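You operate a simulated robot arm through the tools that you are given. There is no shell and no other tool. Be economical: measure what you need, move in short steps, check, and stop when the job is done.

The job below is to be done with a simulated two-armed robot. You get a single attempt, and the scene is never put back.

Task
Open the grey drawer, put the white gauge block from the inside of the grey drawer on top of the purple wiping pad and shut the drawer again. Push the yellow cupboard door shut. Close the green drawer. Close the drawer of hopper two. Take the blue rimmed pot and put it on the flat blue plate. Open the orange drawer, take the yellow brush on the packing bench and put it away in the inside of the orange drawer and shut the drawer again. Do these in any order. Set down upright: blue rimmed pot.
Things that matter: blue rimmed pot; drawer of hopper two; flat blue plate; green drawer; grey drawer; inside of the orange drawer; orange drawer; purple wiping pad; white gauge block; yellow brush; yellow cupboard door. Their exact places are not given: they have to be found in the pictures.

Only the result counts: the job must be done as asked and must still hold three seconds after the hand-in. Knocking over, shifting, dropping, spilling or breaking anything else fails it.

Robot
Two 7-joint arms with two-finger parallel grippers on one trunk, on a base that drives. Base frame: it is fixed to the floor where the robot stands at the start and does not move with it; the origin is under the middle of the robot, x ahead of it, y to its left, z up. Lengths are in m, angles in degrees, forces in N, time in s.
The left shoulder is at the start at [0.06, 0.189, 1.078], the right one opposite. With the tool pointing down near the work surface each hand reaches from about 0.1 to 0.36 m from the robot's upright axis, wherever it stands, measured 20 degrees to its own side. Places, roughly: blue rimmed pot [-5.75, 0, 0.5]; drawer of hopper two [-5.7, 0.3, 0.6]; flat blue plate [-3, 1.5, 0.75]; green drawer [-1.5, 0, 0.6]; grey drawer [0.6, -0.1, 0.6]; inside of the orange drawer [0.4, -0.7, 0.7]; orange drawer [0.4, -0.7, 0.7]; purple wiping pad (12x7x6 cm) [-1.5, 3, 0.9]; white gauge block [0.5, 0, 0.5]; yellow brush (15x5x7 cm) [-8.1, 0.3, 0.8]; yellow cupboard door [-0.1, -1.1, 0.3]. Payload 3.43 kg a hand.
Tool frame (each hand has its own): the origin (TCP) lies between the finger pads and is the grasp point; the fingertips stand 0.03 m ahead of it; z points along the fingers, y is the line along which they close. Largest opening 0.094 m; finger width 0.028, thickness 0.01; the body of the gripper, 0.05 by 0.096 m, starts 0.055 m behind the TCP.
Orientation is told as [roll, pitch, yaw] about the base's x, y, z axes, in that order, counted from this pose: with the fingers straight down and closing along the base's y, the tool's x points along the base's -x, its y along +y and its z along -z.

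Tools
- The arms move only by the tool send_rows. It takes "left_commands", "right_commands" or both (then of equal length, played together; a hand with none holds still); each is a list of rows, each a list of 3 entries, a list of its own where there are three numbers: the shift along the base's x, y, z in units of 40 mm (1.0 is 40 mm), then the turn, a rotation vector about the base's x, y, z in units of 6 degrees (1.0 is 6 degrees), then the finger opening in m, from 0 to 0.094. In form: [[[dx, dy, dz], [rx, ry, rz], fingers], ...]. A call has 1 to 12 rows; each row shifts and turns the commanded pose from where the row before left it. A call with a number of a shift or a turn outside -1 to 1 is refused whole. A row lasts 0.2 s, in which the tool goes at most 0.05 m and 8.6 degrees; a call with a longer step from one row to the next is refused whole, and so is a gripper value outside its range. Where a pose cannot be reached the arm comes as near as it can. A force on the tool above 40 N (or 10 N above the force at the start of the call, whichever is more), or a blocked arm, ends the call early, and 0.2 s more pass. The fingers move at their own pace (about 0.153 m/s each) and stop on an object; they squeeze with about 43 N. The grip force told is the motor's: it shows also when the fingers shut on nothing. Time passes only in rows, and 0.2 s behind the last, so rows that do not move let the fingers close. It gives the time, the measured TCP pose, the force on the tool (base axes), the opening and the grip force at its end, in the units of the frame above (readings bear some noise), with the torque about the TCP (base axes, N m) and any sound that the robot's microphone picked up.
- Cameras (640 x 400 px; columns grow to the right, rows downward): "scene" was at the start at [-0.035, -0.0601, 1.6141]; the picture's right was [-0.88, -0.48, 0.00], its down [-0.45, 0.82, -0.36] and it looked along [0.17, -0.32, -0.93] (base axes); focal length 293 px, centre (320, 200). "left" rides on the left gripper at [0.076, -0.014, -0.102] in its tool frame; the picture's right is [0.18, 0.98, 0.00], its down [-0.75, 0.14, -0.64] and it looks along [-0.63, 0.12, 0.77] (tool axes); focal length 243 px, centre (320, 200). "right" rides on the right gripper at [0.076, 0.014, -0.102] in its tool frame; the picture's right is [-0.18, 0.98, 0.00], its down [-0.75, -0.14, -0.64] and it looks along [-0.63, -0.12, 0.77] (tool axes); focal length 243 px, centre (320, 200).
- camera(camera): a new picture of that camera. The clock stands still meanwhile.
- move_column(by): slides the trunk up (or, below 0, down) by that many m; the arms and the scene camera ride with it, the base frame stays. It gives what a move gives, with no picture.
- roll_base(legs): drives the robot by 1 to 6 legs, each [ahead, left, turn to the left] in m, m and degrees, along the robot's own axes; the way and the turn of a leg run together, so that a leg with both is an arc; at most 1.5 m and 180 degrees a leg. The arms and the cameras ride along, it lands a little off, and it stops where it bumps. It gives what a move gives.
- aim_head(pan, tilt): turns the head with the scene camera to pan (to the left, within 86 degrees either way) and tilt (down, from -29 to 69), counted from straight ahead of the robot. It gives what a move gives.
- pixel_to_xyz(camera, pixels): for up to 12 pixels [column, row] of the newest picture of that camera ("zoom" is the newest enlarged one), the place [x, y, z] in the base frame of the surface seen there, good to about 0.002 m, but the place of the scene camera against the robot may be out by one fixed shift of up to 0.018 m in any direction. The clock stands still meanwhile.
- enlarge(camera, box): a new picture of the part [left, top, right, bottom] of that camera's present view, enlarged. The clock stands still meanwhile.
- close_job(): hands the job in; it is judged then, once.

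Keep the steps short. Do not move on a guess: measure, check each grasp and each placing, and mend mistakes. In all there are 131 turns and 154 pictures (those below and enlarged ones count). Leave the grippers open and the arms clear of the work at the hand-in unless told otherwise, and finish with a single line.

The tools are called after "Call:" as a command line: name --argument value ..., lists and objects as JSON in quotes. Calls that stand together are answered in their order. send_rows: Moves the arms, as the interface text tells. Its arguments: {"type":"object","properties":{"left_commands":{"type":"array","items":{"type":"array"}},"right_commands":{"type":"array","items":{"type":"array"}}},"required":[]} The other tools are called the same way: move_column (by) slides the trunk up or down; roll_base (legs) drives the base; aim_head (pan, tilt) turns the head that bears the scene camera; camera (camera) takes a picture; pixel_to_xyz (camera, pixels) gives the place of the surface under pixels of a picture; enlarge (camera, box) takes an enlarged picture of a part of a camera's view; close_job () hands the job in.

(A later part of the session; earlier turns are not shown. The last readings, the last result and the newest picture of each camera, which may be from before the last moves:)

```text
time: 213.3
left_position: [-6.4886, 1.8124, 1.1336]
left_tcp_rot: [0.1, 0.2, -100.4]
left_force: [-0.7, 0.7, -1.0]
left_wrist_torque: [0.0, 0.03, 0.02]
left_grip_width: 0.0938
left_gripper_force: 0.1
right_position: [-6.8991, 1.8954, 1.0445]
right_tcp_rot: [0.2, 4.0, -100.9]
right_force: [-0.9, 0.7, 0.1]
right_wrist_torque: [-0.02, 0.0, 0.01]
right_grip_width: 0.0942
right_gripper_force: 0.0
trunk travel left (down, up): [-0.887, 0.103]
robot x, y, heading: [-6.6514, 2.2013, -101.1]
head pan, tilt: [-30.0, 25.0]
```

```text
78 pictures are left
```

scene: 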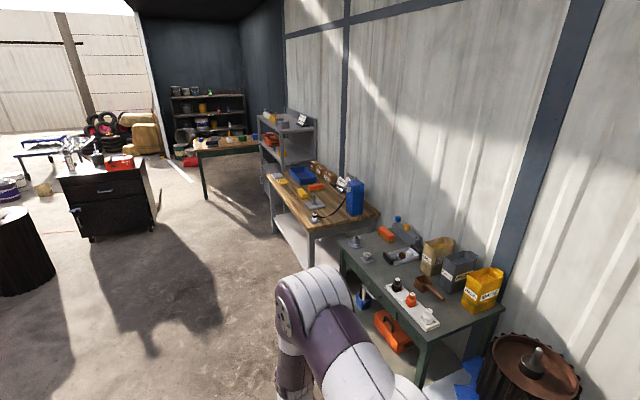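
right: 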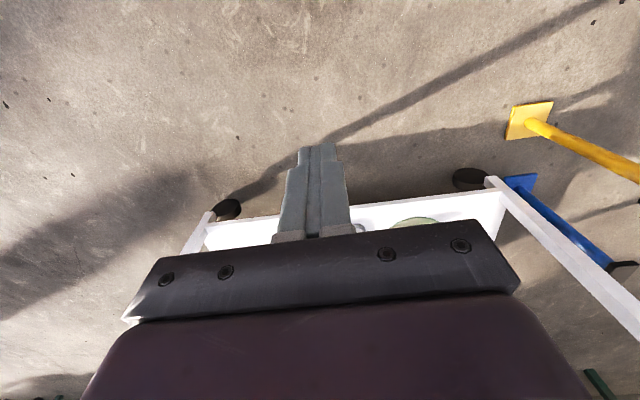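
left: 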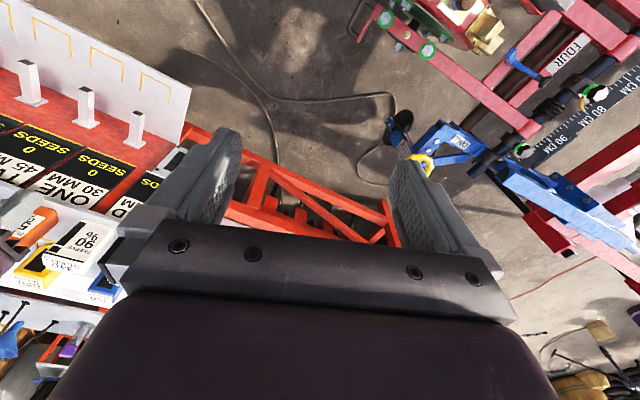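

I see the white hoppers with something on a rear tray (350,218), and the packing bench with yellow items. I enlarge each and go back to the first view.

Call:
enlarge --camera "scene" --box '[255, 150, 385, 230]'

Call:
aim_head --pan 40 --tilt 28

Call:
enlarge --camera "scene" --box '[230, 140, 390, 260]'

Call:
pixel_to_xyz --camera "scene" --pixels '[[352, 218], [338, 222], [365, 224], [330, 212], [345, 205], [300, 215], [285, 205], [325, 185], [412, 200], [480, 205]]'

```text
4.92 times, centred on (320, 190) of scene
```

zoom: 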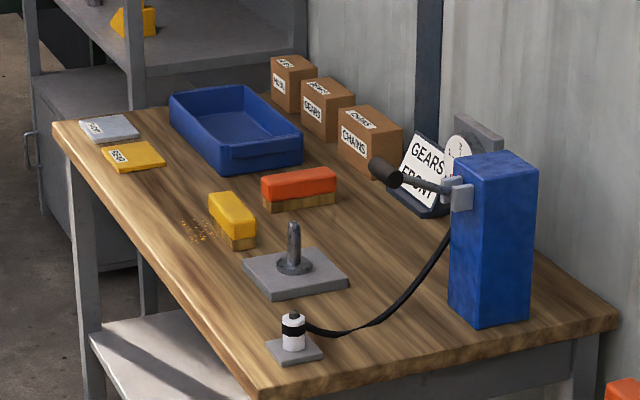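

```text
time: 214.8
left_position: [-6.49, 1.8136, 1.1333]
left_tcp_rot: [0.1, 0.2, -100.4]
left_force: [-0.5, -0.2, -0.1]
left_wrist_torque: [0.02, -0.01, 0.01]
left_grip_width: 0.0942
left_gripper_force: 0.1
right_position: [-6.8993, 1.8949, 1.0438]
right_tcp_rot: [0.1, 4.0, -100.8]
right_force: [-0.1, 0.3, 0.6]
right_wrist_torque: [-0.01, -0.03, 0.02]
right_grip_width: 0.094
right_gripper_force: 0.0
trunk travel left (down, up): [-0.887, 0.103]
robot x, y, heading: [-6.648, 2.2031, -101.0]
head pan, tilt: [40.0, 28.0]
```

```text
3.33 times, centred on (310, 200) of scene
```

zoom: 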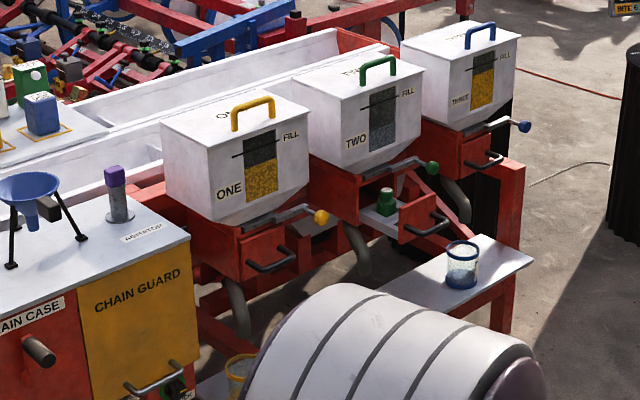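

```text
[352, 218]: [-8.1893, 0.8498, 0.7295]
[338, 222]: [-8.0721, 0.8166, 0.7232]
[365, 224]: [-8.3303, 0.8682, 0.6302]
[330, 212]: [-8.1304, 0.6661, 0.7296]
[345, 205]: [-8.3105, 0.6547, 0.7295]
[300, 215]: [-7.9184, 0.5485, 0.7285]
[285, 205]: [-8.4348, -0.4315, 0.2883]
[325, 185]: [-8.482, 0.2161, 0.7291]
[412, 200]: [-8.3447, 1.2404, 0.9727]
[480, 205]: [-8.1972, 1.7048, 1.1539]
```

The blue rimmed pot stands on the rear tray at zoom (462,265); hopper two's red drawer is out at (430,215). I measure these in the zoom.

Call:
pixel_to_xyz --camera "zoom" --pixels '[[462, 245], [446, 262], [477, 262], [460, 288], [415, 225], [437, 218], [405, 240], [428, 235], [520, 262], [400, 290], [270, 262], [385, 205]]'

Call:
enlarge --camera "scene" --box '[320, 180, 380, 225]'

```text
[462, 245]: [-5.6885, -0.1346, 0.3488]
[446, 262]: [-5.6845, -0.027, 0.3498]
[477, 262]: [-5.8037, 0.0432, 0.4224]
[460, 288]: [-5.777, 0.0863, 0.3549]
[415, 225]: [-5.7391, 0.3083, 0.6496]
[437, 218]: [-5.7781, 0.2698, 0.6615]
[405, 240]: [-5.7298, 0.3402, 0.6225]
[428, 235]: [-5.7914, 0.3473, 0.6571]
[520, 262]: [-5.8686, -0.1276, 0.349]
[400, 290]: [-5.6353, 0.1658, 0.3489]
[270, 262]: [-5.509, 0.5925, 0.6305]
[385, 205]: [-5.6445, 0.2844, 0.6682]
```

```text
8.89 times, centred on (350, 202) of scene
```

zoom: 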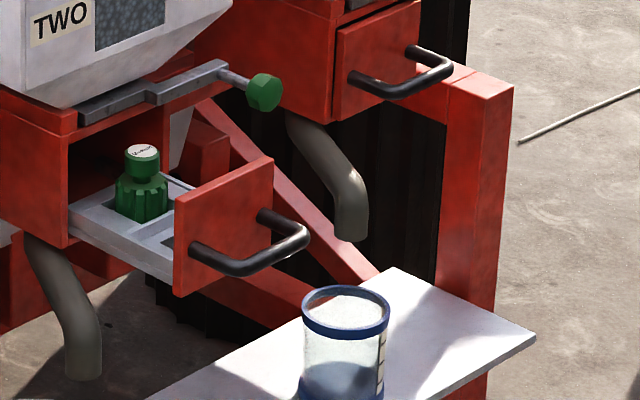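

Pot: about (-5.77,0.06) on a tray at z 0.349; drawer two handle about (-5.79,0.31,0.66). I turn to heading -14° and drive in front of them with a sideways leg first.

Call:
roll_base --legs '[[0, 0, 87], [0, -0.95, 0], [0, -0.88, 0], [0.65, 0, 0]]'

Call:
aim_head --pan -5 --tilt 50

Call:
camera --camera "scene"

Call:
camera --camera "left"

Call:
camera --camera "right"

```text
time: 230.7
left_position: [-6.0203, 0.4704, 1.1337]
left_tcp_rot: [0.1, 0.3, -11.6]
left_force: [0.2, 0.8, 0.2]
left_wrist_torque: [0.01, -0.01, 0.0]
left_grip_width: 0.0939
left_gripper_force: 0.0
right_position: [-6.1101, 0.0649, 1.044]
right_tcp_rot: [0.2, 4.0, -11.9]
right_force: [-0.2, 0.3, 0.0]
right_wrist_torque: [0.02, -0.02, 0.02]
right_grip_width: 0.094
right_gripper_force: 0.1
trunk travel left (down, up): [-0.887, 0.103]
robot x, y, heading: [-6.4089, 0.3227, -12.4]
head pan, tilt: [40.0, 28.0]
```

```text
time: 231.8
left_position: [-6.0207, 0.4712, 1.134]
left_tcp_rot: [0.0, 0.2, -11.6]
left_force: [0.2, 0.0, 0.0]
left_wrist_torque: [-0.01, 0.01, -0.01]
left_grip_width: 0.0942
left_gripper_force: 0.0
right_position: [-6.1098, 0.0636, 1.0441]
right_tcp_rot: [0.2, 4.0, -12.0]
right_force: [0.2, 0.7, 0.0]
right_wrist_torque: [-0.01, 0.0, 0.02]
right_grip_width: 0.0941
right_gripper_force: 0.1
trunk travel left (down, up): [-0.887, 0.103]
robot x, y, heading: [-6.4099, 0.3224, -12.0]
head pan, tilt: [-5.0, 50.0]
```

```text
74 pictures are left
```

scene: 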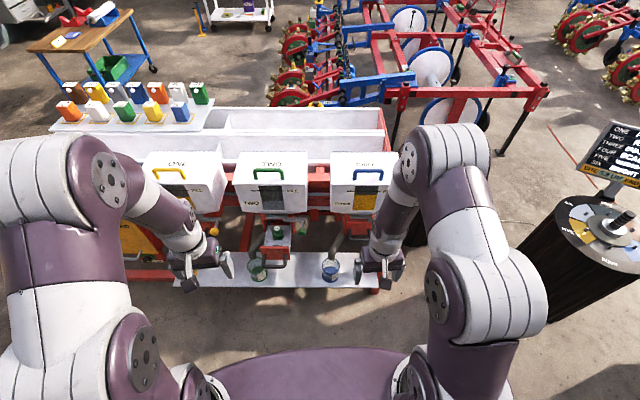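

```text
73 pictures are left
```

left: 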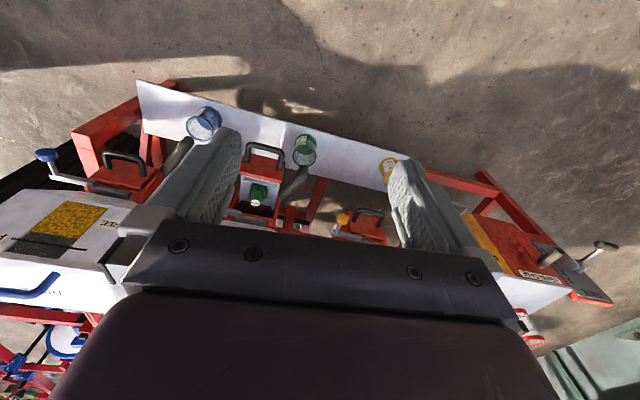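

```text
72 pictures are left
```

right: 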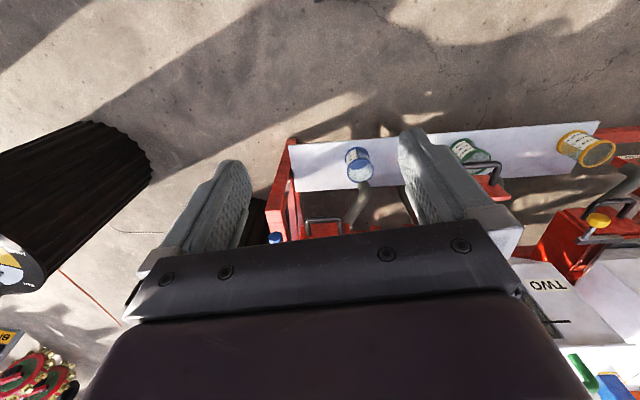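

Three pots (blue, green, yellow rims) stand on the tray. I measure drawer two's handle in the left view and the blue pot in the right view.

Call:
pixel_to_xyz --camera "left" --pixels '[[248, 147], [264, 144], [282, 151], [262, 165], [243, 183], [204, 112], [190, 124], [220, 124], [296, 145], [315, 145], [128, 155], [262, 190]]'

Call:
enlarge --camera "right" --box '[320, 120, 400, 200]'

Call:
pixel_to_xyz --camera "right" --pixels '[[358, 150], [346, 155], [370, 156], [347, 176], [370, 178], [358, 165], [340, 186], [320, 222], [450, 150]]'

```text
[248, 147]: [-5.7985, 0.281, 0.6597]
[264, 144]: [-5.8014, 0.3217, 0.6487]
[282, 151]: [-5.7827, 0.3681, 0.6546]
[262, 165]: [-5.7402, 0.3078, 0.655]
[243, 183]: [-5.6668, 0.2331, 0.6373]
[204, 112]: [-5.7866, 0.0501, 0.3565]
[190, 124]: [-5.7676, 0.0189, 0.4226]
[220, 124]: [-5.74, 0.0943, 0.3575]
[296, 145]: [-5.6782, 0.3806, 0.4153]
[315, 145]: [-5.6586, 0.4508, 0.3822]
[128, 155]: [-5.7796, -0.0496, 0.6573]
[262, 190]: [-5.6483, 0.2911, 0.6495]
```

```text
5.00 times, centred on (360, 160) of right
```

zoom: 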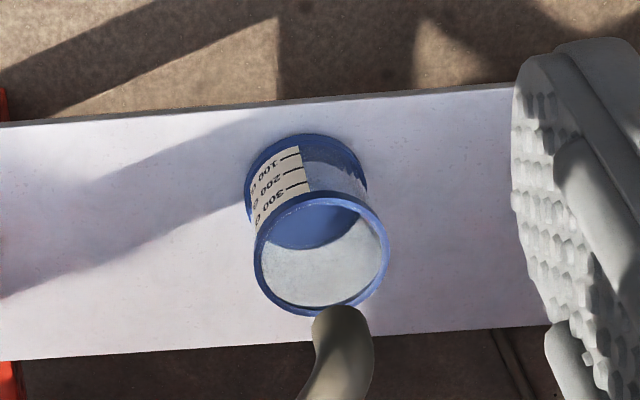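

```text
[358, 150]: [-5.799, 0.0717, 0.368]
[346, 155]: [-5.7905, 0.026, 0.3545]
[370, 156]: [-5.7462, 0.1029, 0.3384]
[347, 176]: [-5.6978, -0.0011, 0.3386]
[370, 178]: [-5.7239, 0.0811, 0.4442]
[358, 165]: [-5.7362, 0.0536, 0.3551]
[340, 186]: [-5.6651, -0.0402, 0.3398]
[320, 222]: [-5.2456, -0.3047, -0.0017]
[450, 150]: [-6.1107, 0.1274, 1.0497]
```

Drawer two's bar centre is (-5.80,0.32,0.657), 0.1 m out; the pot centre is about (-5.755,0.055), z 0.35–0.445. Levers and handles hang above, so I tilt both hands forward ~48° to work from behind.

Call:
send_rows --left_commands '[[[0.3, -0.065, 0], [-0.208, -0.978, 0], 0.0], [[0.3, -0.065, 0], [-0.208, -0.978, 0], 0.0], [[0.3, -0.065, 0], [-0.208, -0.978, 0], 0.0], [[0.3, -0.065, 0], [-0.208, -0.978, 0], 0.0], [[0.3, -0.065, 0], [-0.208, -0.978, 0], 0.0], [[0.3, -0.065, 0], [-0.208, -0.978, 0], 0.0], [[0.3, -0.065, 0], [-0.208, -0.978, 0], 0.0], [[0.3, -0.065, 0], [-0.208, -0.978, 0], 0.0]]' --right_commands '[[[0.3, -0.065, 0], [-0.208, -0.978, 0], 0.094], [[0.3, -0.065, 0], [-0.208, -0.978, 0], 0.094], [[0.3, -0.065, 0], [-0.208, -0.978, 0], 0.094], [[0.3, -0.065, 0], [-0.208, -0.978, 0], 0.094], [[0.3, -0.065, 0], [-0.208, -0.978, 0], 0.094], [[0.3, -0.065, 0], [-0.208, -0.978, 0], 0.094], [[0.3, -0.065, 0], [-0.208, -0.978, 0], 0.094], [[0.3, -0.065, 0], [-0.208, -0.978, 0], 0.094]]'

Call:
roll_base --legs '[[-0.05, -0.1, 0]]'

Call:
move_column --by -0.4

Call:
camera --camera "left"

```text
time: 233.6
left_position: [-5.9479, 0.4443, 1.1324]
left_tcp_rot: [-3.2, -36.8, -11.5]
left_force: [-0.4, 0.3, 0.5]
left_wrist_torque: [0.0, 0.03, -0.02]
left_grip_width: 0.0002
left_gripper_force: 33.3
left hand out of reach, approached as far as the arm can: row 5, 6, 7
right_position: [-6.0117, 0.0434, 1.0411]
right_tcp_rot: [0.3, -44.0, -12.0]
right_force: [0.1, -0.3, -0.3]
right_wrist_torque: [-0.02, -0.02, -0.01]
right_grip_width: 0.0938
right_gripper_force: 0.1
trunk travel left (down, up): [-0.887, 0.103]
robot x, y, heading: [-6.4151, 0.3217, -12.0]
head pan, tilt: [-5.0, 50.0]
```

```text
time: 234.8
left_position: [-6.0196, 0.355, 1.1331]
left_tcp_rot: [-3.3, -36.8, -11.3]
left_force: [-0.3, 0.1, -1.3]
left_wrist_torque: [0.01, -0.01, 0.02]
left_grip_width: 0.0002
left_gripper_force: 33.1
right_position: [-6.0827, -0.0474, 1.0436]
right_tcp_rot: [0.1, -43.9, -12.0]
right_force: [-0.4, -0.6, -0.6]
right_wrist_torque: [0.0, -0.05, 0.02]
right_grip_width: 0.0939
right_gripper_force: 0.0
trunk travel left (down, up): [-0.887, 0.103]
robot x, y, heading: [-6.4798, 0.2299, -12.2]
head pan, tilt: [-5.0, 50.0]
```

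```text
time: 238.7
left_position: [-6.0199, 0.3541, 0.7335]
left_tcp_rot: [-3.2, -36.9, -11.3]
left_force: [0.2, -0.2, 1.1]
left_wrist_torque: [0.02, 0.03, -0.03]
left_grip_width: 0.0
left_gripper_force: 32.6
right_position: [-6.0834, -0.0469, 0.6432]
right_tcp_rot: [0.2, -43.9, -12.1]
right_force: [-0.2, -0.4, 0.6]
right_wrist_torque: [0.02, 0.01, -0.01]
right_grip_width: 0.0939
right_gripper_force: 0.1
trunk travel left (down, up): [-0.487, 0.503]
robot x, y, heading: [-6.479, 0.2321, -12.4]
head pan, tilt: [-5.0, 50.0]
```

```text
70 pictures are left
```

left: 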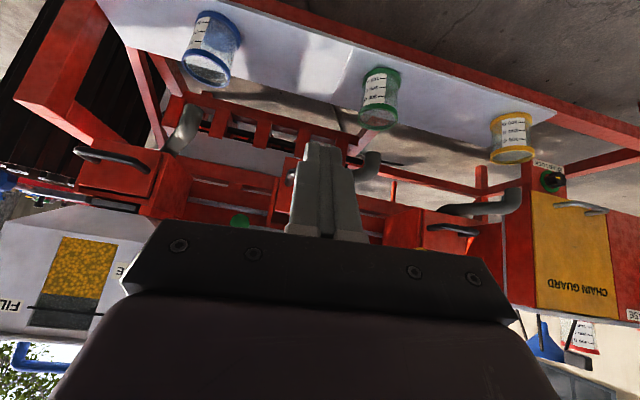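

I lower the trunk 0.07, raise the right hand out of the way, and look again before driving ahead.

Call:
move_column --by -0.07

Call:
send_rows --right_commands '[[[-0.3, 0.06, 0.9], [0, 0, 0], 0.094], [[-0.3, 0.06, 0.9], [0, 0, 0], 0.094], [[0, 0, 0.9], [0, 0, 0], 0.094], [[0, 0, 0.9], [0, 0, 0], 0.094], [[0, 0, 0.9], [0, 0, 0], 0.094], [[0, 0, 0.9], [0, 0, 0], 0.094]]'

Call:
roll_base --legs '[[0.12, 0, 0]]'

Call:
camera --camera "left"

Call:
camera --camera "scene"

```text
time: 239.7
left_position: [-6.0203, 0.3545, 0.6637]
left_tcp_rot: [-3.3, -36.9, -11.3]
left_force: [0.4, 0.3, -0.4]
left_wrist_torque: [-0.01, 0.01, -0.01]
left_grip_width: 0.0001
left_gripper_force: 32.8
right_position: [-6.0836, -0.0473, 0.5731]
right_tcp_rot: [0.2, -44.1, -12.1]
right_force: [0.2, 0.3, -0.9]
right_wrist_torque: [0.03, -0.01, 0.01]
right_grip_width: 0.0938
right_gripper_force: 0.0
trunk travel left (down, up): [-0.417, 0.573]
robot x, y, heading: [-6.485, 0.2278, -12.4]
head pan, tilt: [-5.0, 50.0]
```

```text
time: 241.1
left_position: [-6.0211, 0.3542, 0.6637]
left_tcp_rot: [-3.3, -36.8, -11.4]
left_force: [-0.2, 0.0, 0.1]
left_wrist_torque: [0.01, -0.03, 0.0]
left_grip_width: 0.0
left_gripper_force: 32.8
right_position: [-6.1064, -0.042, 0.7877]
right_tcp_rot: [0.2, -44.0, -12.1]
right_force: [-0.6, -0.5, 0.3]
right_wrist_torque: [0.0, 0.02, -0.02]
right_grip_width: 0.0941
right_gripper_force: 0.0
trunk travel left (down, up): [-0.417, 0.573]
robot x, y, heading: [-6.4839, 0.2295, -12.2]
head pan, tilt: [-5.0, 50.0]
```

```text
time: 242.4
left_position: [-5.9031, 0.3298, 0.6635]
left_tcp_rot: [-3.1, -36.7, -11.3]
left_force: [0.1, -0.5, -0.5]
left_wrist_torque: [0.04, 0.02, -0.01]
left_grip_width: 0.0001
left_gripper_force: 32.7
right_position: [-5.9873, -0.0672, 0.7876]
right_tcp_rot: [0.2, -43.8, -11.9]
right_force: [0.2, 0.6, 0.1]
right_wrist_torque: [0.03, 0.03, -0.01]
right_grip_width: 0.094
right_gripper_force: 0.1
trunk travel left (down, up): [-0.417, 0.573]
robot x, y, heading: [-6.3662, 0.2075, -12.4]
head pan, tilt: [-5.0, 50.0]
```

```text
69 pictures are left
```

left: 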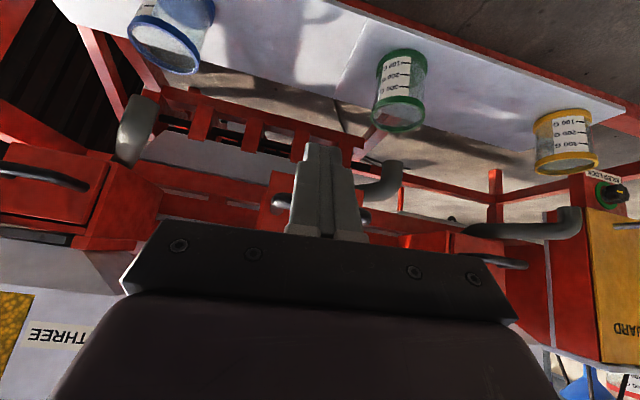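

```text
68 pictures are left
```

scene: 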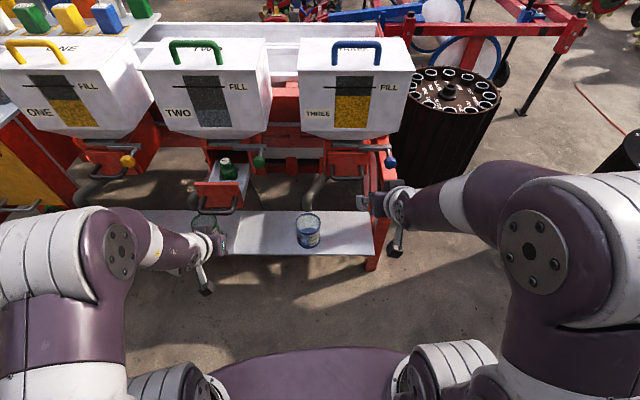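

Aligned with the handle. I push with the left arm, moving the right hand aside at the same time.

Call:
send_rows --left_commands '[[[0.68, -0.15, 0], [0, 0, 0], 0.0], [[0.68, -0.15, 0], [0, 0, 0], 0.0], [[0.68, -0.15, 0], [0, 0, 0], 0.0], [[0.68, -0.15, 0], [0, 0, 0], 0.0], [[0.68, -0.15, 0], [0, 0, 0], 0.0], [[0.5, -0.11, 0], [0, 0, 0], 0.0], [[0.5, -0.11, 0], [0, 0, 0], 0.0], [[0.4, -0.09, 0], [0, 0, 0], 0.0]]' --right_commands '[[[-0.3, -0.5, 0.2], [0, 0, 0], 0.094], [[-0.3, -0.5, 0.2], [0, 0, 0], 0.094], [[-0.3, -0.5, 0.2], [0, 0, 0], 0.094], [[-0.3, -0.5, 0.2], [0, 0, 0], 0.094], [[0, 0, 0], [0, 0, 0], 0.094], [[0, 0, 0], [0, 0, 0], 0.094], [[0, 0, 0], [0, 0, 0], 0.094], [[0, 0, 0], [0, 0, 0], 0.094]]'

Call:
camera --camera "scene"

```text
time: 244.2
left_position: [-5.7126, 0.2881, 0.6626]
left_tcp_rot: [-3.1, -36.8, -11.3]
left_force: [-0.1, 0.9, -0.4]
left_wrist_torque: [-0.03, -0.11, 0.02]
left_grip_width: 0.0
left_gripper_force: 33.2
right_position: [-6.0338, -0.1462, 0.8177]
right_tcp_rot: [0.1, -44.0, -11.9]
right_force: [-0.1, -0.3, -0.1]
right_wrist_torque: [-0.03, 0.01, 0.04]
right_grip_width: 0.0941
right_gripper_force: 0.2
trunk travel left (down, up): [-0.417, 0.573]
robot x, y, heading: [-6.3675, 0.2029, -12.0]
head pan, tilt: [-5.0, 50.0]
```

```text
67 pictures are left
```

scene: 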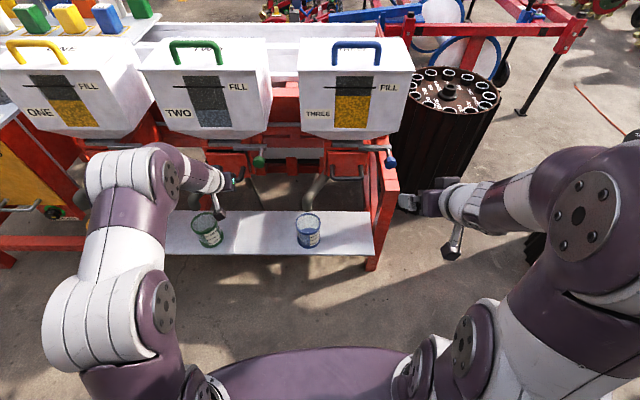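

The drawer is going in; I continue in small steps until it resists.

Call:
send_rows --left_commands '[[[0.2, -0.044, 0], [0, 0, 0], 0.0], [[0.2, -0.044, 0], [0, 0, 0], 0.0], [[0.2, -0.044, 0], [0, 0, 0], 0.0], [[0.2, -0.044, 0], [0, 0, 0], 0.0], [[0.2, -0.044, 0], [0, 0, 0], 0.0], [[0.2, -0.044, 0], [0, 0, 0], 0.0], [[0.2, -0.044, 0], [0, 0, 0], 0.0], [[0.2, -0.044, 0], [0, 0, 0], 0.0]]'

Call:
enlarge --camera "scene" --box '[150, 120, 400, 260]'

```text
time: 245.0
left_position: [-5.6965, 0.2838, 0.6526]
left_tcp_rot: [-3.5, -35.4, -11.1]
left_force: [-1.5, 0.0, -2.8]
left_wrist_torque: [-0.04, -0.17, 0.0]
left_grip_width: 0.0
left_gripper_force: 32.9
right_position: [-6.0344, -0.146, 0.8165]
right_tcp_rot: [0.2, -43.8, -11.9]
right_force: [1.0, 0.1, -0.1]
right_wrist_torque: [0.0, -0.01, 0.04]
right_grip_width: 0.094
right_gripper_force: 0.0
trunk travel left (down, up): [-0.417, 0.573]
robot x, y, heading: [-6.3688, 0.2049, -12.2]
head pan, tilt: [-5.0, 50.0]
stopped in row 4 (left hand): the force on the tool passed its limit (the readings are from after the stop); the commanded pose is now the measured one
```

```text
2.56 times, centred on (275, 190) of scene
```

zoom: 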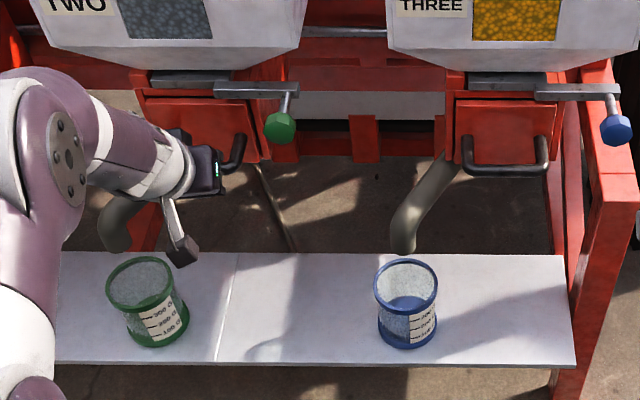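

Drawer two is shut (resists, flush). I retract the left hand back and up, lower the right hand, and shift the base left so the right hand faces the blue pot.

Call:
send_rows --left_commands '[[[-0.8, 0.17, 0], [0, 0, 0], 0.0], [[-0.8, 0.17, 0], [0, 0, 0], 0.0], [[-0.8, 0.17, 0], [0, 0, 0], 0.0], [[-0.8, 0.17, 0], [0, 0, 0], 0.0], [[-0.8, 0.17, 0.2], [0, 0, 0], 0.0], [[-0.8, 0.17, 0.8], [0, 0, 0], 0.0], [[0, 0, 0.9], [0, 0, 0], 0.0], [[0, 0, 0.9], [0, 0, 0], 0.0], [[0, 0, 0.9], [0, 0, 0], 0.0], [[0, 0, 0.9], [0, 0, 0], 0.0]]' --right_commands '[[[0, 0, -0.5], [0, 0, 0], 0.094], [[0, 0, -0.5], [0, 0, 0], 0.094], [[0, 0, -0.5], [0, 0, 0], 0.094], [[0, 0, -0.5], [0, 0, 0], 0.094], [[0, 0, -0.5], [0, 0, 0], 0.094], [[0, 0, -0.5], [0, 0, 0], 0.094], [[0, 0, -0.5], [0, 0, 0], 0.094], [[0, 0, -0.5], [0, 0, 0], 0.094], [[0, 0, -0.5], [0, 0, 0], 0.094], [[0, 0, -0.5], [0, 0, 0], 0.094]]'

Call:
roll_base --legs '[[-0.12, 0.17, 0]]'

Call:
move_column --by -0.2

Call:
camera --camera "right"

Call:
camera --camera "scene"

```text
time: 247.2
left_position: [-5.8856, 0.3247, 0.8367]
left_tcp_rot: [-3.7, -35.4, -11.1]
left_force: [-0.6, -0.4, -0.4]
left_wrist_torque: [0.02, -0.02, -0.03]
left_grip_width: 0.0
left_gripper_force: 33.5
right_position: [-6.0353, -0.1448, 0.6176]
right_tcp_rot: [0.2, -44.0, -11.8]
right_force: [-0.4, -0.1, 0.0]
right_wrist_torque: [-0.01, 0.0, 0.01]
right_grip_width: 0.0941
right_gripper_force: 0.0
trunk travel left (down, up): [-0.417, 0.573]
robot x, y, heading: [-6.3711, 0.2091, -11.9]
head pan, tilt: [-5.0, 50.0]
```

```text
time: 248.8
left_position: [-5.967, 0.5134, 0.8381]
left_tcp_rot: [-3.6, -35.5, -11.3]
left_force: [0.5, -0.2, -1.0]
left_wrist_torque: [0.01, 0.01, 0.01]
left_grip_width: 0.0
left_gripper_force: 32.8
right_position: [-6.119, 0.0425, 0.6175]
right_tcp_rot: [0.2, -44.1, -12.0]
right_force: [-0.1, -0.6, -0.3]
right_wrist_torque: [0.01, -0.02, -0.03]
right_grip_width: 0.0937
right_gripper_force: 0.1
trunk travel left (down, up): [-0.417, 0.573]
robot x, y, heading: [-6.4499, 0.3916, -12.3]
head pan, tilt: [-5.0, 50.0]
```

```text
time: 251.0
left_position: [-5.9674, 0.5135, 0.6374]
left_tcp_rot: [-3.5, -35.5, -11.5]
left_force: [0.5, -0.2, 0.1]
left_wrist_torque: [-0.03, -0.01, -0.01]
left_grip_width: 0.0001
left_gripper_force: 33.0
right_position: [-6.1178, 0.0423, 0.418]
right_tcp_rot: [0.2, -44.0, -11.9]
right_force: [0.1, -0.2, -0.2]
right_wrist_torque: [0.0, -0.03, 0.01]
right_grip_width: 0.094
right_gripper_force: 0.1
trunk travel left (down, up): [-0.217, 0.773]
robot x, y, heading: [-6.448, 0.3914, -12.2]
head pan, tilt: [-5.0, 50.0]
```

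```text
65 pictures are left
```

right: 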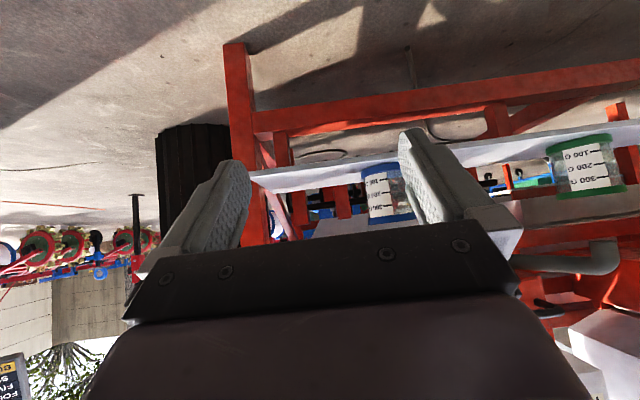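

```text
64 pictures are left
```

scene: 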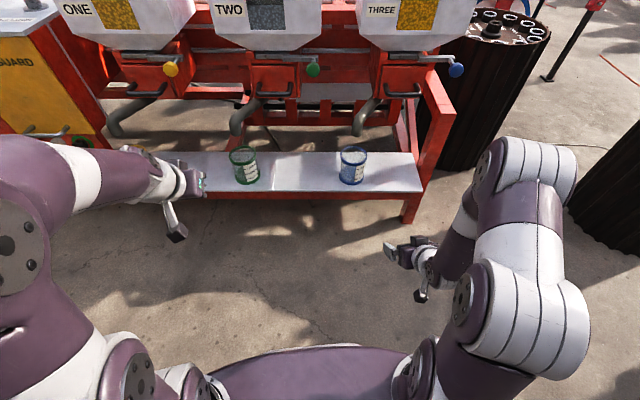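

I measure the pot in the right and scene views.

Call:
pixel_to_xyz --camera "right" --pixels '[[380, 167], [366, 175], [372, 195], [385, 218], [366, 188], [395, 180], [385, 200], [372, 220], [310, 180]]'

Call:
enlarge --camera "scene" --box '[310, 130, 400, 200]'

Call:
pixel_to_xyz --camera "zoom" --pixels '[[310, 250], [270, 220], [355, 220], [310, 295], [240, 190], [405, 190], [310, 170], [320, 200], [320, 130]]'

```text
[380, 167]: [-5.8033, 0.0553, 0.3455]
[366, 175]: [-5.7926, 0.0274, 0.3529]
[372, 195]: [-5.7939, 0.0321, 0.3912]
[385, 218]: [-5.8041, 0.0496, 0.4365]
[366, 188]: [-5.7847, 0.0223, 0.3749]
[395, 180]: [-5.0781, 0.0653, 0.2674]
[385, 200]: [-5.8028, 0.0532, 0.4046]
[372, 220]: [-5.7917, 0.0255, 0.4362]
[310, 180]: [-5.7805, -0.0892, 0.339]
```

```text
5.71 times, centred on (355, 165) of scene
```

zoom: 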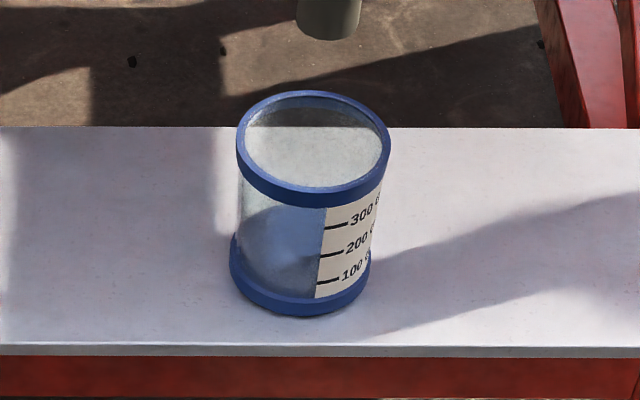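

```text
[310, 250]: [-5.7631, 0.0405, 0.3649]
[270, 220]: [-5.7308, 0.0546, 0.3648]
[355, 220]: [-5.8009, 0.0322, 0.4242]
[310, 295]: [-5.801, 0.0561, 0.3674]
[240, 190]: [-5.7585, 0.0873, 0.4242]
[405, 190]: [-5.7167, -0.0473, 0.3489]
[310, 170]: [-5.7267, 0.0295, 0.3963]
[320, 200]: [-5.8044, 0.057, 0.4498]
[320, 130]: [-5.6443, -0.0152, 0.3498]
```

Pot axis computed at (-5.762,0.056), radius ~0.042. I align the right hand sideways (+87 mm) and in height, with the left hand pulled back, then drive 0.15 ahead and check.

Call:
send_rows --left_commands '[[[-0.5, 0.1, 0.6], [0, 0, 0], 0.0], [[-0.5, 0.1, 0.6], [0, 0, 0], 0.0], [[-0.5, 0.1, 0.6], [0, 0, 0], 0.0], [[-0.5, 0.1, 0.6], [0, 0, 0], 0.0]]' --right_commands '[[[0.113, 0.535, -0.08], [0, 0, 0], 0.094], [[0.113, 0.535, -0.08], [0, 0, 0], 0.094], [[0.113, 0.535, -0.08], [0, 0, 0], 0.094], [[0.113, 0.535, -0.08], [0, 0, 0], 0.094]]'

Call:
roll_base --legs '[[0.15, 0, 0]]'

Call:
camera --camera "right"

```text
time: 252.0
left_position: [-6.0448, 0.5328, 0.734]
left_tcp_rot: [-3.6, -35.4, -11.4]
left_force: [-0.2, -0.6, 0.2]
left_wrist_torque: [-0.02, 0.0, 0.01]
left_grip_width: 0.0002
left_gripper_force: 33.0
right_position: [-6.1011, 0.1255, 0.4052]
right_tcp_rot: [0.2, -44.0, -12.1]
right_force: [-0.4, 0.4, 0.1]
right_wrist_torque: [0.01, 0.0, 0.02]
right_grip_width: 0.0941
right_gripper_force: 0.0
trunk travel left (down, up): [-0.217, 0.773]
robot x, y, heading: [-6.4524, 0.3898, -12.4]
head pan, tilt: [-5.0, 50.0]
```

```text
time: 253.4
left_position: [-5.8978, 0.5022, 0.7334]
left_tcp_rot: [-3.5, -35.5, -11.2]
left_force: [0.4, -0.4, 0.2]
left_wrist_torque: [0.02, -0.02, -0.02]
left_grip_width: 0.0002
left_gripper_force: 32.9
right_position: [-5.9528, 0.095, 0.4057]
right_tcp_rot: [0.2, -44.0, -11.9]
right_force: [0.4, -0.2, -0.2]
right_wrist_torque: [0.0, 0.04, -0.01]
right_grip_width: 0.094
right_gripper_force: 0.1
trunk travel left (down, up): [-0.217, 0.773]
robot x, y, heading: [-6.3013, 0.3627, -12.2]
head pan, tilt: [-5.0, 50.0]
```

```text
62 pictures are left
```

right: 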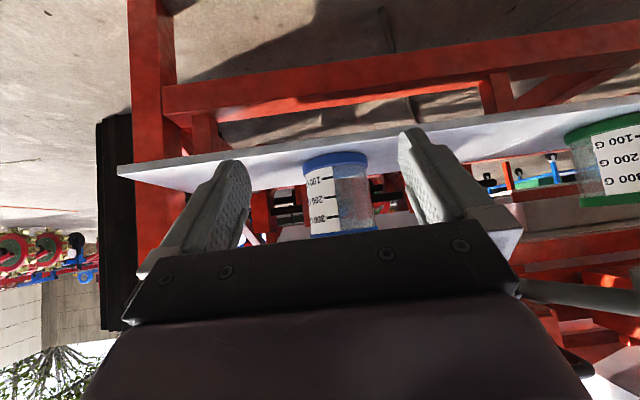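

Pot is between the fingers in view. I measure its edges again.

Call:
pixel_to_xyz --camera "right" --pixels '[[336, 160], [308, 166], [363, 163], [338, 200], [310, 195], [368, 195], [335, 232], [315, 234]]'

```text
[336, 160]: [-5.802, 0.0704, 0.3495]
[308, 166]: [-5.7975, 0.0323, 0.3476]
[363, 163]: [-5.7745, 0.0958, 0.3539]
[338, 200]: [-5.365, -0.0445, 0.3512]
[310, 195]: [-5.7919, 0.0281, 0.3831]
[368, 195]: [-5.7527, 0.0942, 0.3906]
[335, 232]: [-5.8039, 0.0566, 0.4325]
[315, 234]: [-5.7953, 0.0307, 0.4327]
```

Aligned within ~3 mm. I advance 0.12 and check.

Call:
send_rows --right_commands '[[[0.735, -0.13, 0], [0, 0, 0], 0.094], [[0.735, -0.137, 0], [0, 0, 0], 0.094], [[0.735, -0.137, 0], [0, 0, 0], 0.094], [[0.735, -0.137, 0], [0, 0, 0], 0.094]]'

Call:
camera --camera "right"

```text
time: 254.4
left_position: [-5.8974, 0.5012, 0.7336]
left_tcp_rot: [-3.6, -35.6, -11.3]
left_force: [-0.2, 0.7, 0.2]
left_wrist_torque: [0.02, 0.02, 0.0]
left_grip_width: 0.0
left_gripper_force: 33.3
right_position: [-5.8354, 0.0746, 0.4043]
right_tcp_rot: [0.2, -44.0, -11.9]
right_force: [0.7, -0.2, 0.4]
right_wrist_torque: [-0.01, 0.02, 0.01]
right_grip_width: 0.094
right_gripper_force: 0.1
trunk travel left (down, up): [-0.217, 0.773]
robot x, y, heading: [-6.2997, 0.3611, -12.2]
head pan, tilt: [-5.0, 50.0]
```

```text
61 pictures are left
```

right: 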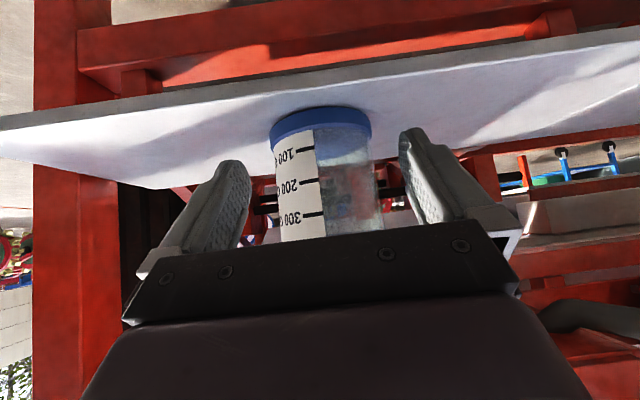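

Centred. I advance the last 75 mm and close.

Call:
send_rows --right_commands '[[[0.615, -0.135, 0], [0, 0, 0], 0.094], [[0.615, -0.135, 0], [0, 0, 0], 0.094], [[0.615, -0.135, 0], [0, 0, 0], 0.094], [[0, 0, 0], [0, 0, 0], 0.07], [[0, 0, 0], [0, 0, 0], 0.07], [[0, 0, 0], [0, 0, 0], 0.07]]'

Call:
camera --camera "right"

```text
time: 255.8
left_position: [-5.8977, 0.5007, 0.7332]
left_tcp_rot: [-3.5, -35.5, -11.2]
left_force: [0.0, -0.7, -0.2]
left_wrist_torque: [0.03, -0.04, -0.02]
left_grip_width: 0.0001
left_gripper_force: 33.6
right_position: [-5.7594, 0.0591, 0.4079]
right_tcp_rot: [0.1, -43.9, -11.7]
right_force: [0.7, 0.8, 0.0]
right_wrist_torque: [0.05, -0.07, -0.02]
right_grip_width: 0.088
right_gripper_force: 42.8
trunk travel left (down, up): [-0.217, 0.773]
robot x, y, heading: [-6.305, 0.364, -11.9]
head pan, tilt: [-5.0, 50.0]
```

```text
60 pictures are left
```

right: 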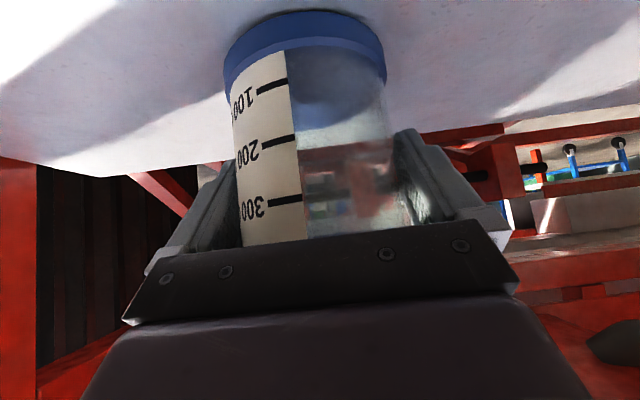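

Gripped (88 mm, 43 N). I lift it 3 cm, drive back and check.

Call:
send_rows --right_commands '[[[0, 0, 0.2], [0, 0, 0], 0.07], [[0, 0, 0.3], [0, 0, 0], 0.07], [[0, 0, 0.3], [0, 0, 0], 0.07]]'

Call:
roll_base --legs '[[-0.4, 0, 0]]'

Call:
camera --camera "right"

Call:
camera --camera "scene"

```text
time: 256.6
left_position: [-5.8968, 0.501, 0.7341]
left_tcp_rot: [-3.6, -35.5, -11.3]
left_force: [-0.1, -0.2, 0.5]
left_wrist_torque: [0.01, -0.01, -0.03]
left_grip_width: 0.0001
left_gripper_force: 33.3
right_position: [-5.7604, 0.0589, 0.4394]
right_tcp_rot: [0.1, -44.0, -11.8]
right_force: [-0.4, -1.0, -0.7]
right_wrist_torque: [0.06, 0.02, 0.05]
right_grip_width: 0.0876
right_gripper_force: 42.6
trunk travel left (down, up): [-0.217, 0.773]
robot x, y, heading: [-6.3035, 0.3607, -12.0]
head pan, tilt: [-5.0, 50.0]
```

```text
time: 259.1
left_position: [-6.2897, 0.5867, 0.7336]
left_tcp_rot: [-3.4, -35.5, -10.6]
left_force: [0.1, 0.1, 0.2]
left_wrist_torque: [-0.03, 0.01, -0.02]
left_grip_width: 0.0
left_gripper_force: 33.3
right_position: [-6.1474, 0.1461, 0.438]
right_tcp_rot: [0.3, -43.9, -11.2]
right_force: [-0.4, 0.4, -0.5]
right_wrist_torque: [0.01, 0.0, -0.07]
right_grip_width: 0.0876
right_gripper_force: 42.8
trunk travel left (down, up): [-0.217, 0.773]
robot x, y, heading: [-6.6893, 0.4432, -11.4]
head pan, tilt: [-5.0, 50.0]
```

```text
59 pictures are left
```

right: 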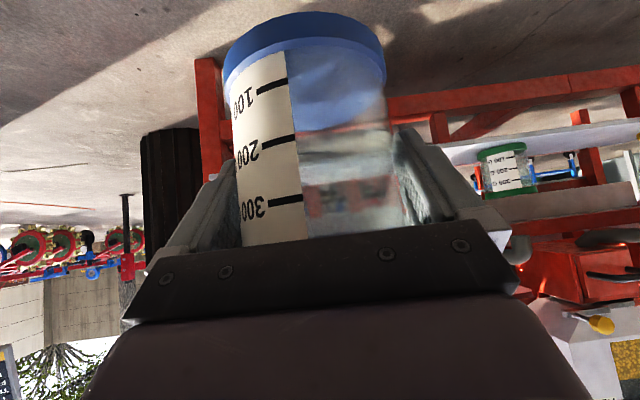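

```text
58 pictures are left
```

scene: 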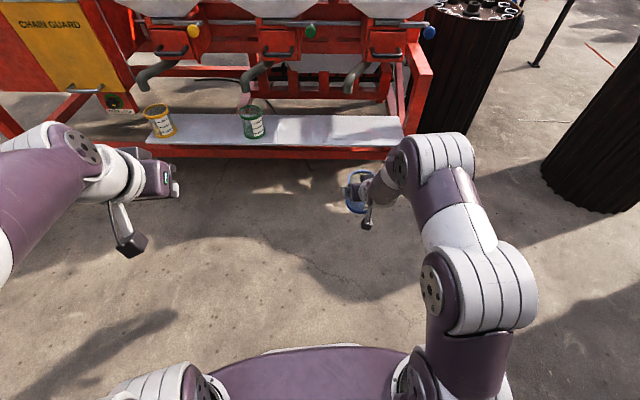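

The pot is held upright. Next the brush: I raise the trunk, put the left hand back to pointing down, and turn round to the packing bench.

Call:
move_column --by 0.4

Call:
send_rows --left_commands '[[[-0.2, 0.04, 0.3], [0.198, 0.98, 0], 0.094], [[-0.2, 0.04, 0.3], [0.198, 0.98, 0], 0.094], [[-0.2, 0.04, 0.3], [0.198, 0.98, 0], 0.094], [[-0.2, 0.04, 0.3], [0.198, 0.98, 0], 0.094], [[-0.2, 0.04, 0.3], [0.198, 0.98, 0], 0.094], [[0, 0, 0], [0.198, 0.93, 0], 0.094]]'

Call:
roll_base --legs '[[0, 0, 90], [0, 0, 90]]'

Call:
aim_head --pan 0 --tilt 35

Call:
camera --camera "scene"

```text
time: 262.9
left_position: [-6.2896, 0.5875, 1.1341]
left_tcp_rot: [-3.5, -35.5, -10.6]
left_force: [0.1, 0.2, -0.6]
left_wrist_torque: [-0.01, -0.01, 0.02]
left_grip_width: 0.0001
left_gripper_force: 33.1
right_position: [-6.1482, 0.1463, 0.8384]
right_tcp_rot: [0.2, -44.0, -11.1]
right_force: [-1.0, 0.2, -0.9]
right_wrist_torque: [0.02, -0.02, -0.03]
right_grip_width: 0.0879
right_gripper_force: 43.2
trunk travel left (down, up): [-0.617, 0.373]
robot x, y, heading: [-6.6921, 0.4445, -11.7]
head pan, tilt: [-5.0, 50.0]
```

```text
time: 264.3
left_position: [-6.3109, 0.5818, 1.0425]
left_tcp_rot: [-2.9, -2.6, -10.8]
left_force: [-1.1, -0.2, 0.5]
left_wrist_torque: [0.01, 0.01, 0.04]
left_grip_width: 0.0939
left_gripper_force: 0.1
left hand out of reach, approached as far as the arm can: row 2, 3, 4, 5, 6
right_position: [-6.147, 0.1464, 0.8376]
right_tcp_rot: [0.2, -43.9, -11.2]
right_force: [0.6, -0.6, -0.3]
right_wrist_torque: [-0.02, 0.02, -0.01]
right_grip_width: 0.0879
right_gripper_force: 42.7
trunk travel left (down, up): [-0.617, 0.373]
robot x, y, heading: [-6.6917, 0.4415, -11.7]
head pan, tilt: [-5.0, 50.0]
```

```text
time: 272.5
left_position: [-7.0625, 0.2874, 1.0434]
left_tcp_rot: [-3.0, -2.8, 171.9]
left_force: [-0.2, 0.0, 1.0]
left_wrist_torque: [0.01, 0.03, -0.01]
left_grip_width: 0.0941
left_gripper_force: 0.1
right_position: [-7.2485, 0.7151, 0.8385]
right_tcp_rot: [0.1, -44.1, 171.6]
right_force: [-1.0, -0.8, -0.4]
right_wrist_torque: [0.01, 0.0, -0.01]
right_grip_width: 0.0875
right_gripper_force: 43.3
trunk travel left (down, up): [-0.617, 0.373]
robot x, y, heading: [-6.6895, 0.4446, 171.3]
head pan, tilt: [-5.0, 50.0]
```

```text
time: 273.2
left_position: [-7.0639, 0.2875, 1.0426]
left_tcp_rot: [-3.0, -2.8, 171.9]
left_force: [0.4, -0.7, -0.1]
left_wrist_torque: [0.0, 0.04, 0.02]
left_grip_width: 0.0939
left_gripper_force: 0.1
right_position: [-7.247, 0.7142, 0.8384]
right_tcp_rot: [0.2, -44.0, 171.6]
right_force: [0.0, 0.4, -1.0]
right_wrist_torque: [0.0, 0.03, -0.03]
right_grip_width: 0.0877
right_gripper_force: 43.6
trunk travel left (down, up): [-0.617, 0.373]
robot x, y, heading: [-6.6889, 0.444, 171.2]
head pan, tilt: [0.0, 35.0]
```

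```text
57 pictures are left
```

scene: 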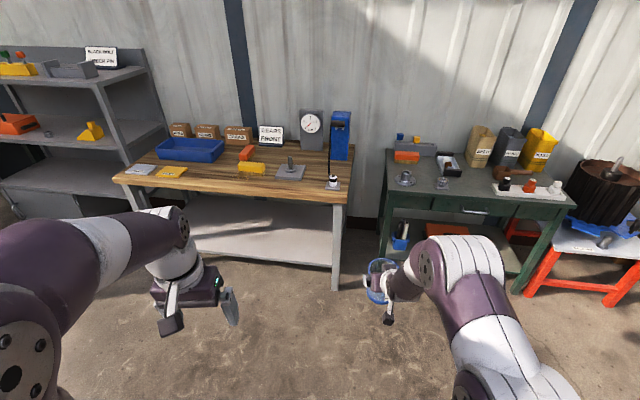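

The yellow brush is at (251,168). I enlarge and measure.

Call:
enlarge --camera "scene" --box '[120, 110, 360, 230]'

Call:
pixel_to_xyz --camera "scene" --pixels '[[238, 163], [265, 165], [239, 171], [264, 173], [251, 166], [230, 194], [335, 203], [125, 180], [246, 155], [290, 170], [334, 182], [250, 178]]'

```text
2.67 times, centred on (240, 170) of scene
```

zoom: 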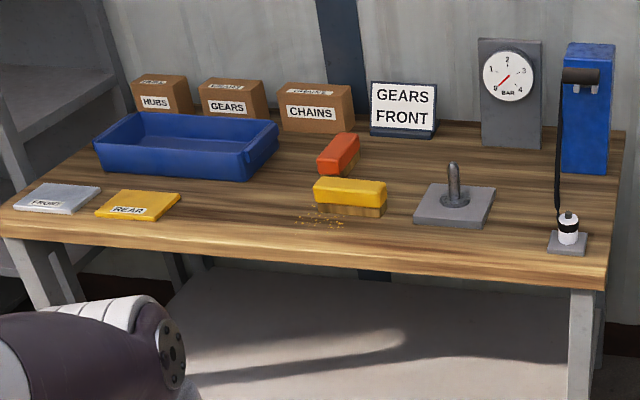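

```text
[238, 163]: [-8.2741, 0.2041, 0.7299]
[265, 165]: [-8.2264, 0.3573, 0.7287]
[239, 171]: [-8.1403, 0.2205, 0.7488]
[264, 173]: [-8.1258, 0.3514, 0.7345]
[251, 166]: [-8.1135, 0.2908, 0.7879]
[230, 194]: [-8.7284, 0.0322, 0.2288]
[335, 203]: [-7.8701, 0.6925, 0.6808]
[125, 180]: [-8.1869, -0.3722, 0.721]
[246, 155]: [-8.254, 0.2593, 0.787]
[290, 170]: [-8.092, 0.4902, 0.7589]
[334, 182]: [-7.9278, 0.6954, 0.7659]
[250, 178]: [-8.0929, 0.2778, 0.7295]
```

Brush centre about (-8.125,0.285), top 0.79, lying nearly along y. I rotate the left hand about -88° so that it closes across the brush.

Call:
send_rows --left_commands '[[[0, 0, 0], [-0.05, -0.03, -1], 0.094], [[0, 0, 0], [-0.05, -0.03, -1], 0.094], [[0, 0, 0], [-0.05, -0.03, -1], 0.094], [[0, 0, 0], [-0.05, -0.03, -1], 0.094], [[0, 0, 0], [-0.05, -0.03, -1], 0.094], [[0, 0, 0], [-0.05, -0.03, -1], 0.094], [[0, 0, 0], [-0.05, -0.03, -1], 0.094], [[0, 0, 0], [-0.05, -0.03, -1], 0.094], [[0, 0, 0], [-0.05, -0.03, -1], 0.094], [[0, 0, 0], [-0.05, -0.03, -1], 0.094], [[0, 0, 0], [-0.05, -0.03, -1], 0.094], [[0, 0, 0], [0, 0, -1], 0.094]]'

Call:
send_rows --left_commands '[[[0, 0, 0], [0, 0, -1], 0.094], [[0, 0, 0], [0, 0, -1], 0.094], [[0, 0, 0], [0, 0, -0.7], 0.094]]'

```text
time: 275.8
left_position: [-7.061, 0.2881, 1.0224]
left_tcp_rot: [-1.8, 0.6, 99.8]
left_force: [-0.6, 0.1, -0.4]
left_wrist_torque: [-0.02, 0.0, 0.02]
left_grip_width: 0.0939
left_gripper_force: 0.0
left hand out of reach, approached as far as the arm can: row 2, 4, 5, 7, 9
right_position: [-7.2481, 0.7144, 0.8394]
right_tcp_rot: [0.2, -43.9, 171.5]
right_force: [0.9, 0.3, -1.1]
right_wrist_torque: [-0.04, 0.0, -0.02]
right_grip_width: 0.0874
right_gripper_force: 42.9
trunk travel left (down, up): [-0.617, 0.373]
robot x, y, heading: [-6.6932, 0.4412, 171.3]
head pan, tilt: [0.0, 35.0]
```

```text
time: 276.6
left_position: [-7.0612, 0.2875, 1.0231]
left_tcp_rot: [-1.8, 0.5, 83.6]
left_force: [-0.6, -0.8, -0.1]
left_wrist_torque: [-0.01, 0.03, 0.03]
left_grip_width: 0.0938
left_gripper_force: 0.1
right_position: [-7.2479, 0.7158, 0.8385]
right_tcp_rot: [0.2, -44.0, 171.5]
right_force: [0.1, 0.5, -0.4]
right_wrist_torque: [0.0, 0.02, 0.02]
right_grip_width: 0.0876
right_gripper_force: 43.0
trunk travel left (down, up): [-0.617, 0.373]
robot x, y, heading: [-6.6974, 0.4404, 171.2]
head pan, tilt: [0.0, 35.0]
```

The hand is turned. Before driving up I measure the blue pump and gauge heights, since the pot hand will pass near.

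Call:
pixel_to_xyz --camera "scene" --pixels '[[341, 113], [348, 125], [332, 118], [312, 111], [335, 175], [391, 152], [404, 138], [385, 195], [350, 160]]'

Call:
send_rows --right_commands '[[[0.5, -0.08, 0.6], [0, 0, 0], 0.07], [[0.5, -0.08, 0.6], [0, 0, 0], 0.07], [[0.5, -0.08, 0.6], [0, 0, 0], 0.07], [[0.5, -0.08, 0.6], [0, 0, 0], 0.07], [[0.5, -0.08, 0.6], [0, 0, 0], 0.07], [[0, 0, 0.6], [0, 0, 0], 0.07], [[0, 0, 0.6], [0, 0, 0], 0.07], [[0, 0, 0.6], [0, 0, 0], 0.07]]'

```text
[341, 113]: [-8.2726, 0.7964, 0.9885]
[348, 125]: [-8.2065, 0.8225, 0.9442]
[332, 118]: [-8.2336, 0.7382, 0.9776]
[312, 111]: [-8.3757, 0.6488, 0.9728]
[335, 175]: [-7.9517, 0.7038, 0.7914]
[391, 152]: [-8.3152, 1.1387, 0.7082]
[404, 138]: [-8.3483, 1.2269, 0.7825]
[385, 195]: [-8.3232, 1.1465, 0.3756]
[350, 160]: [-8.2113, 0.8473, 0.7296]
```

```text
time: 278.4
left_position: [-7.0597, 0.2874, 1.0228]
left_tcp_rot: [-1.8, 0.6, 83.7]
left_force: [-0.5, -0.1, -0.6]
left_wrist_torque: [0.02, 0.0, 0.01]
left_grip_width: 0.0941
left_gripper_force: 0.1
right_position: [-7.1456, 0.7, 1.0313]
right_tcp_rot: [0.2, -43.9, 171.6]
right_force: [0.4, -0.2, -0.5]
right_wrist_torque: [-0.03, -0.06, 0.01]
right_grip_width: 0.0869
right_gripper_force: 43.0
trunk travel left (down, up): [-0.617, 0.373]
robot x, y, heading: [-6.6957, 0.4429, 171.1]
head pan, tilt: [0.0, 35.0]
```

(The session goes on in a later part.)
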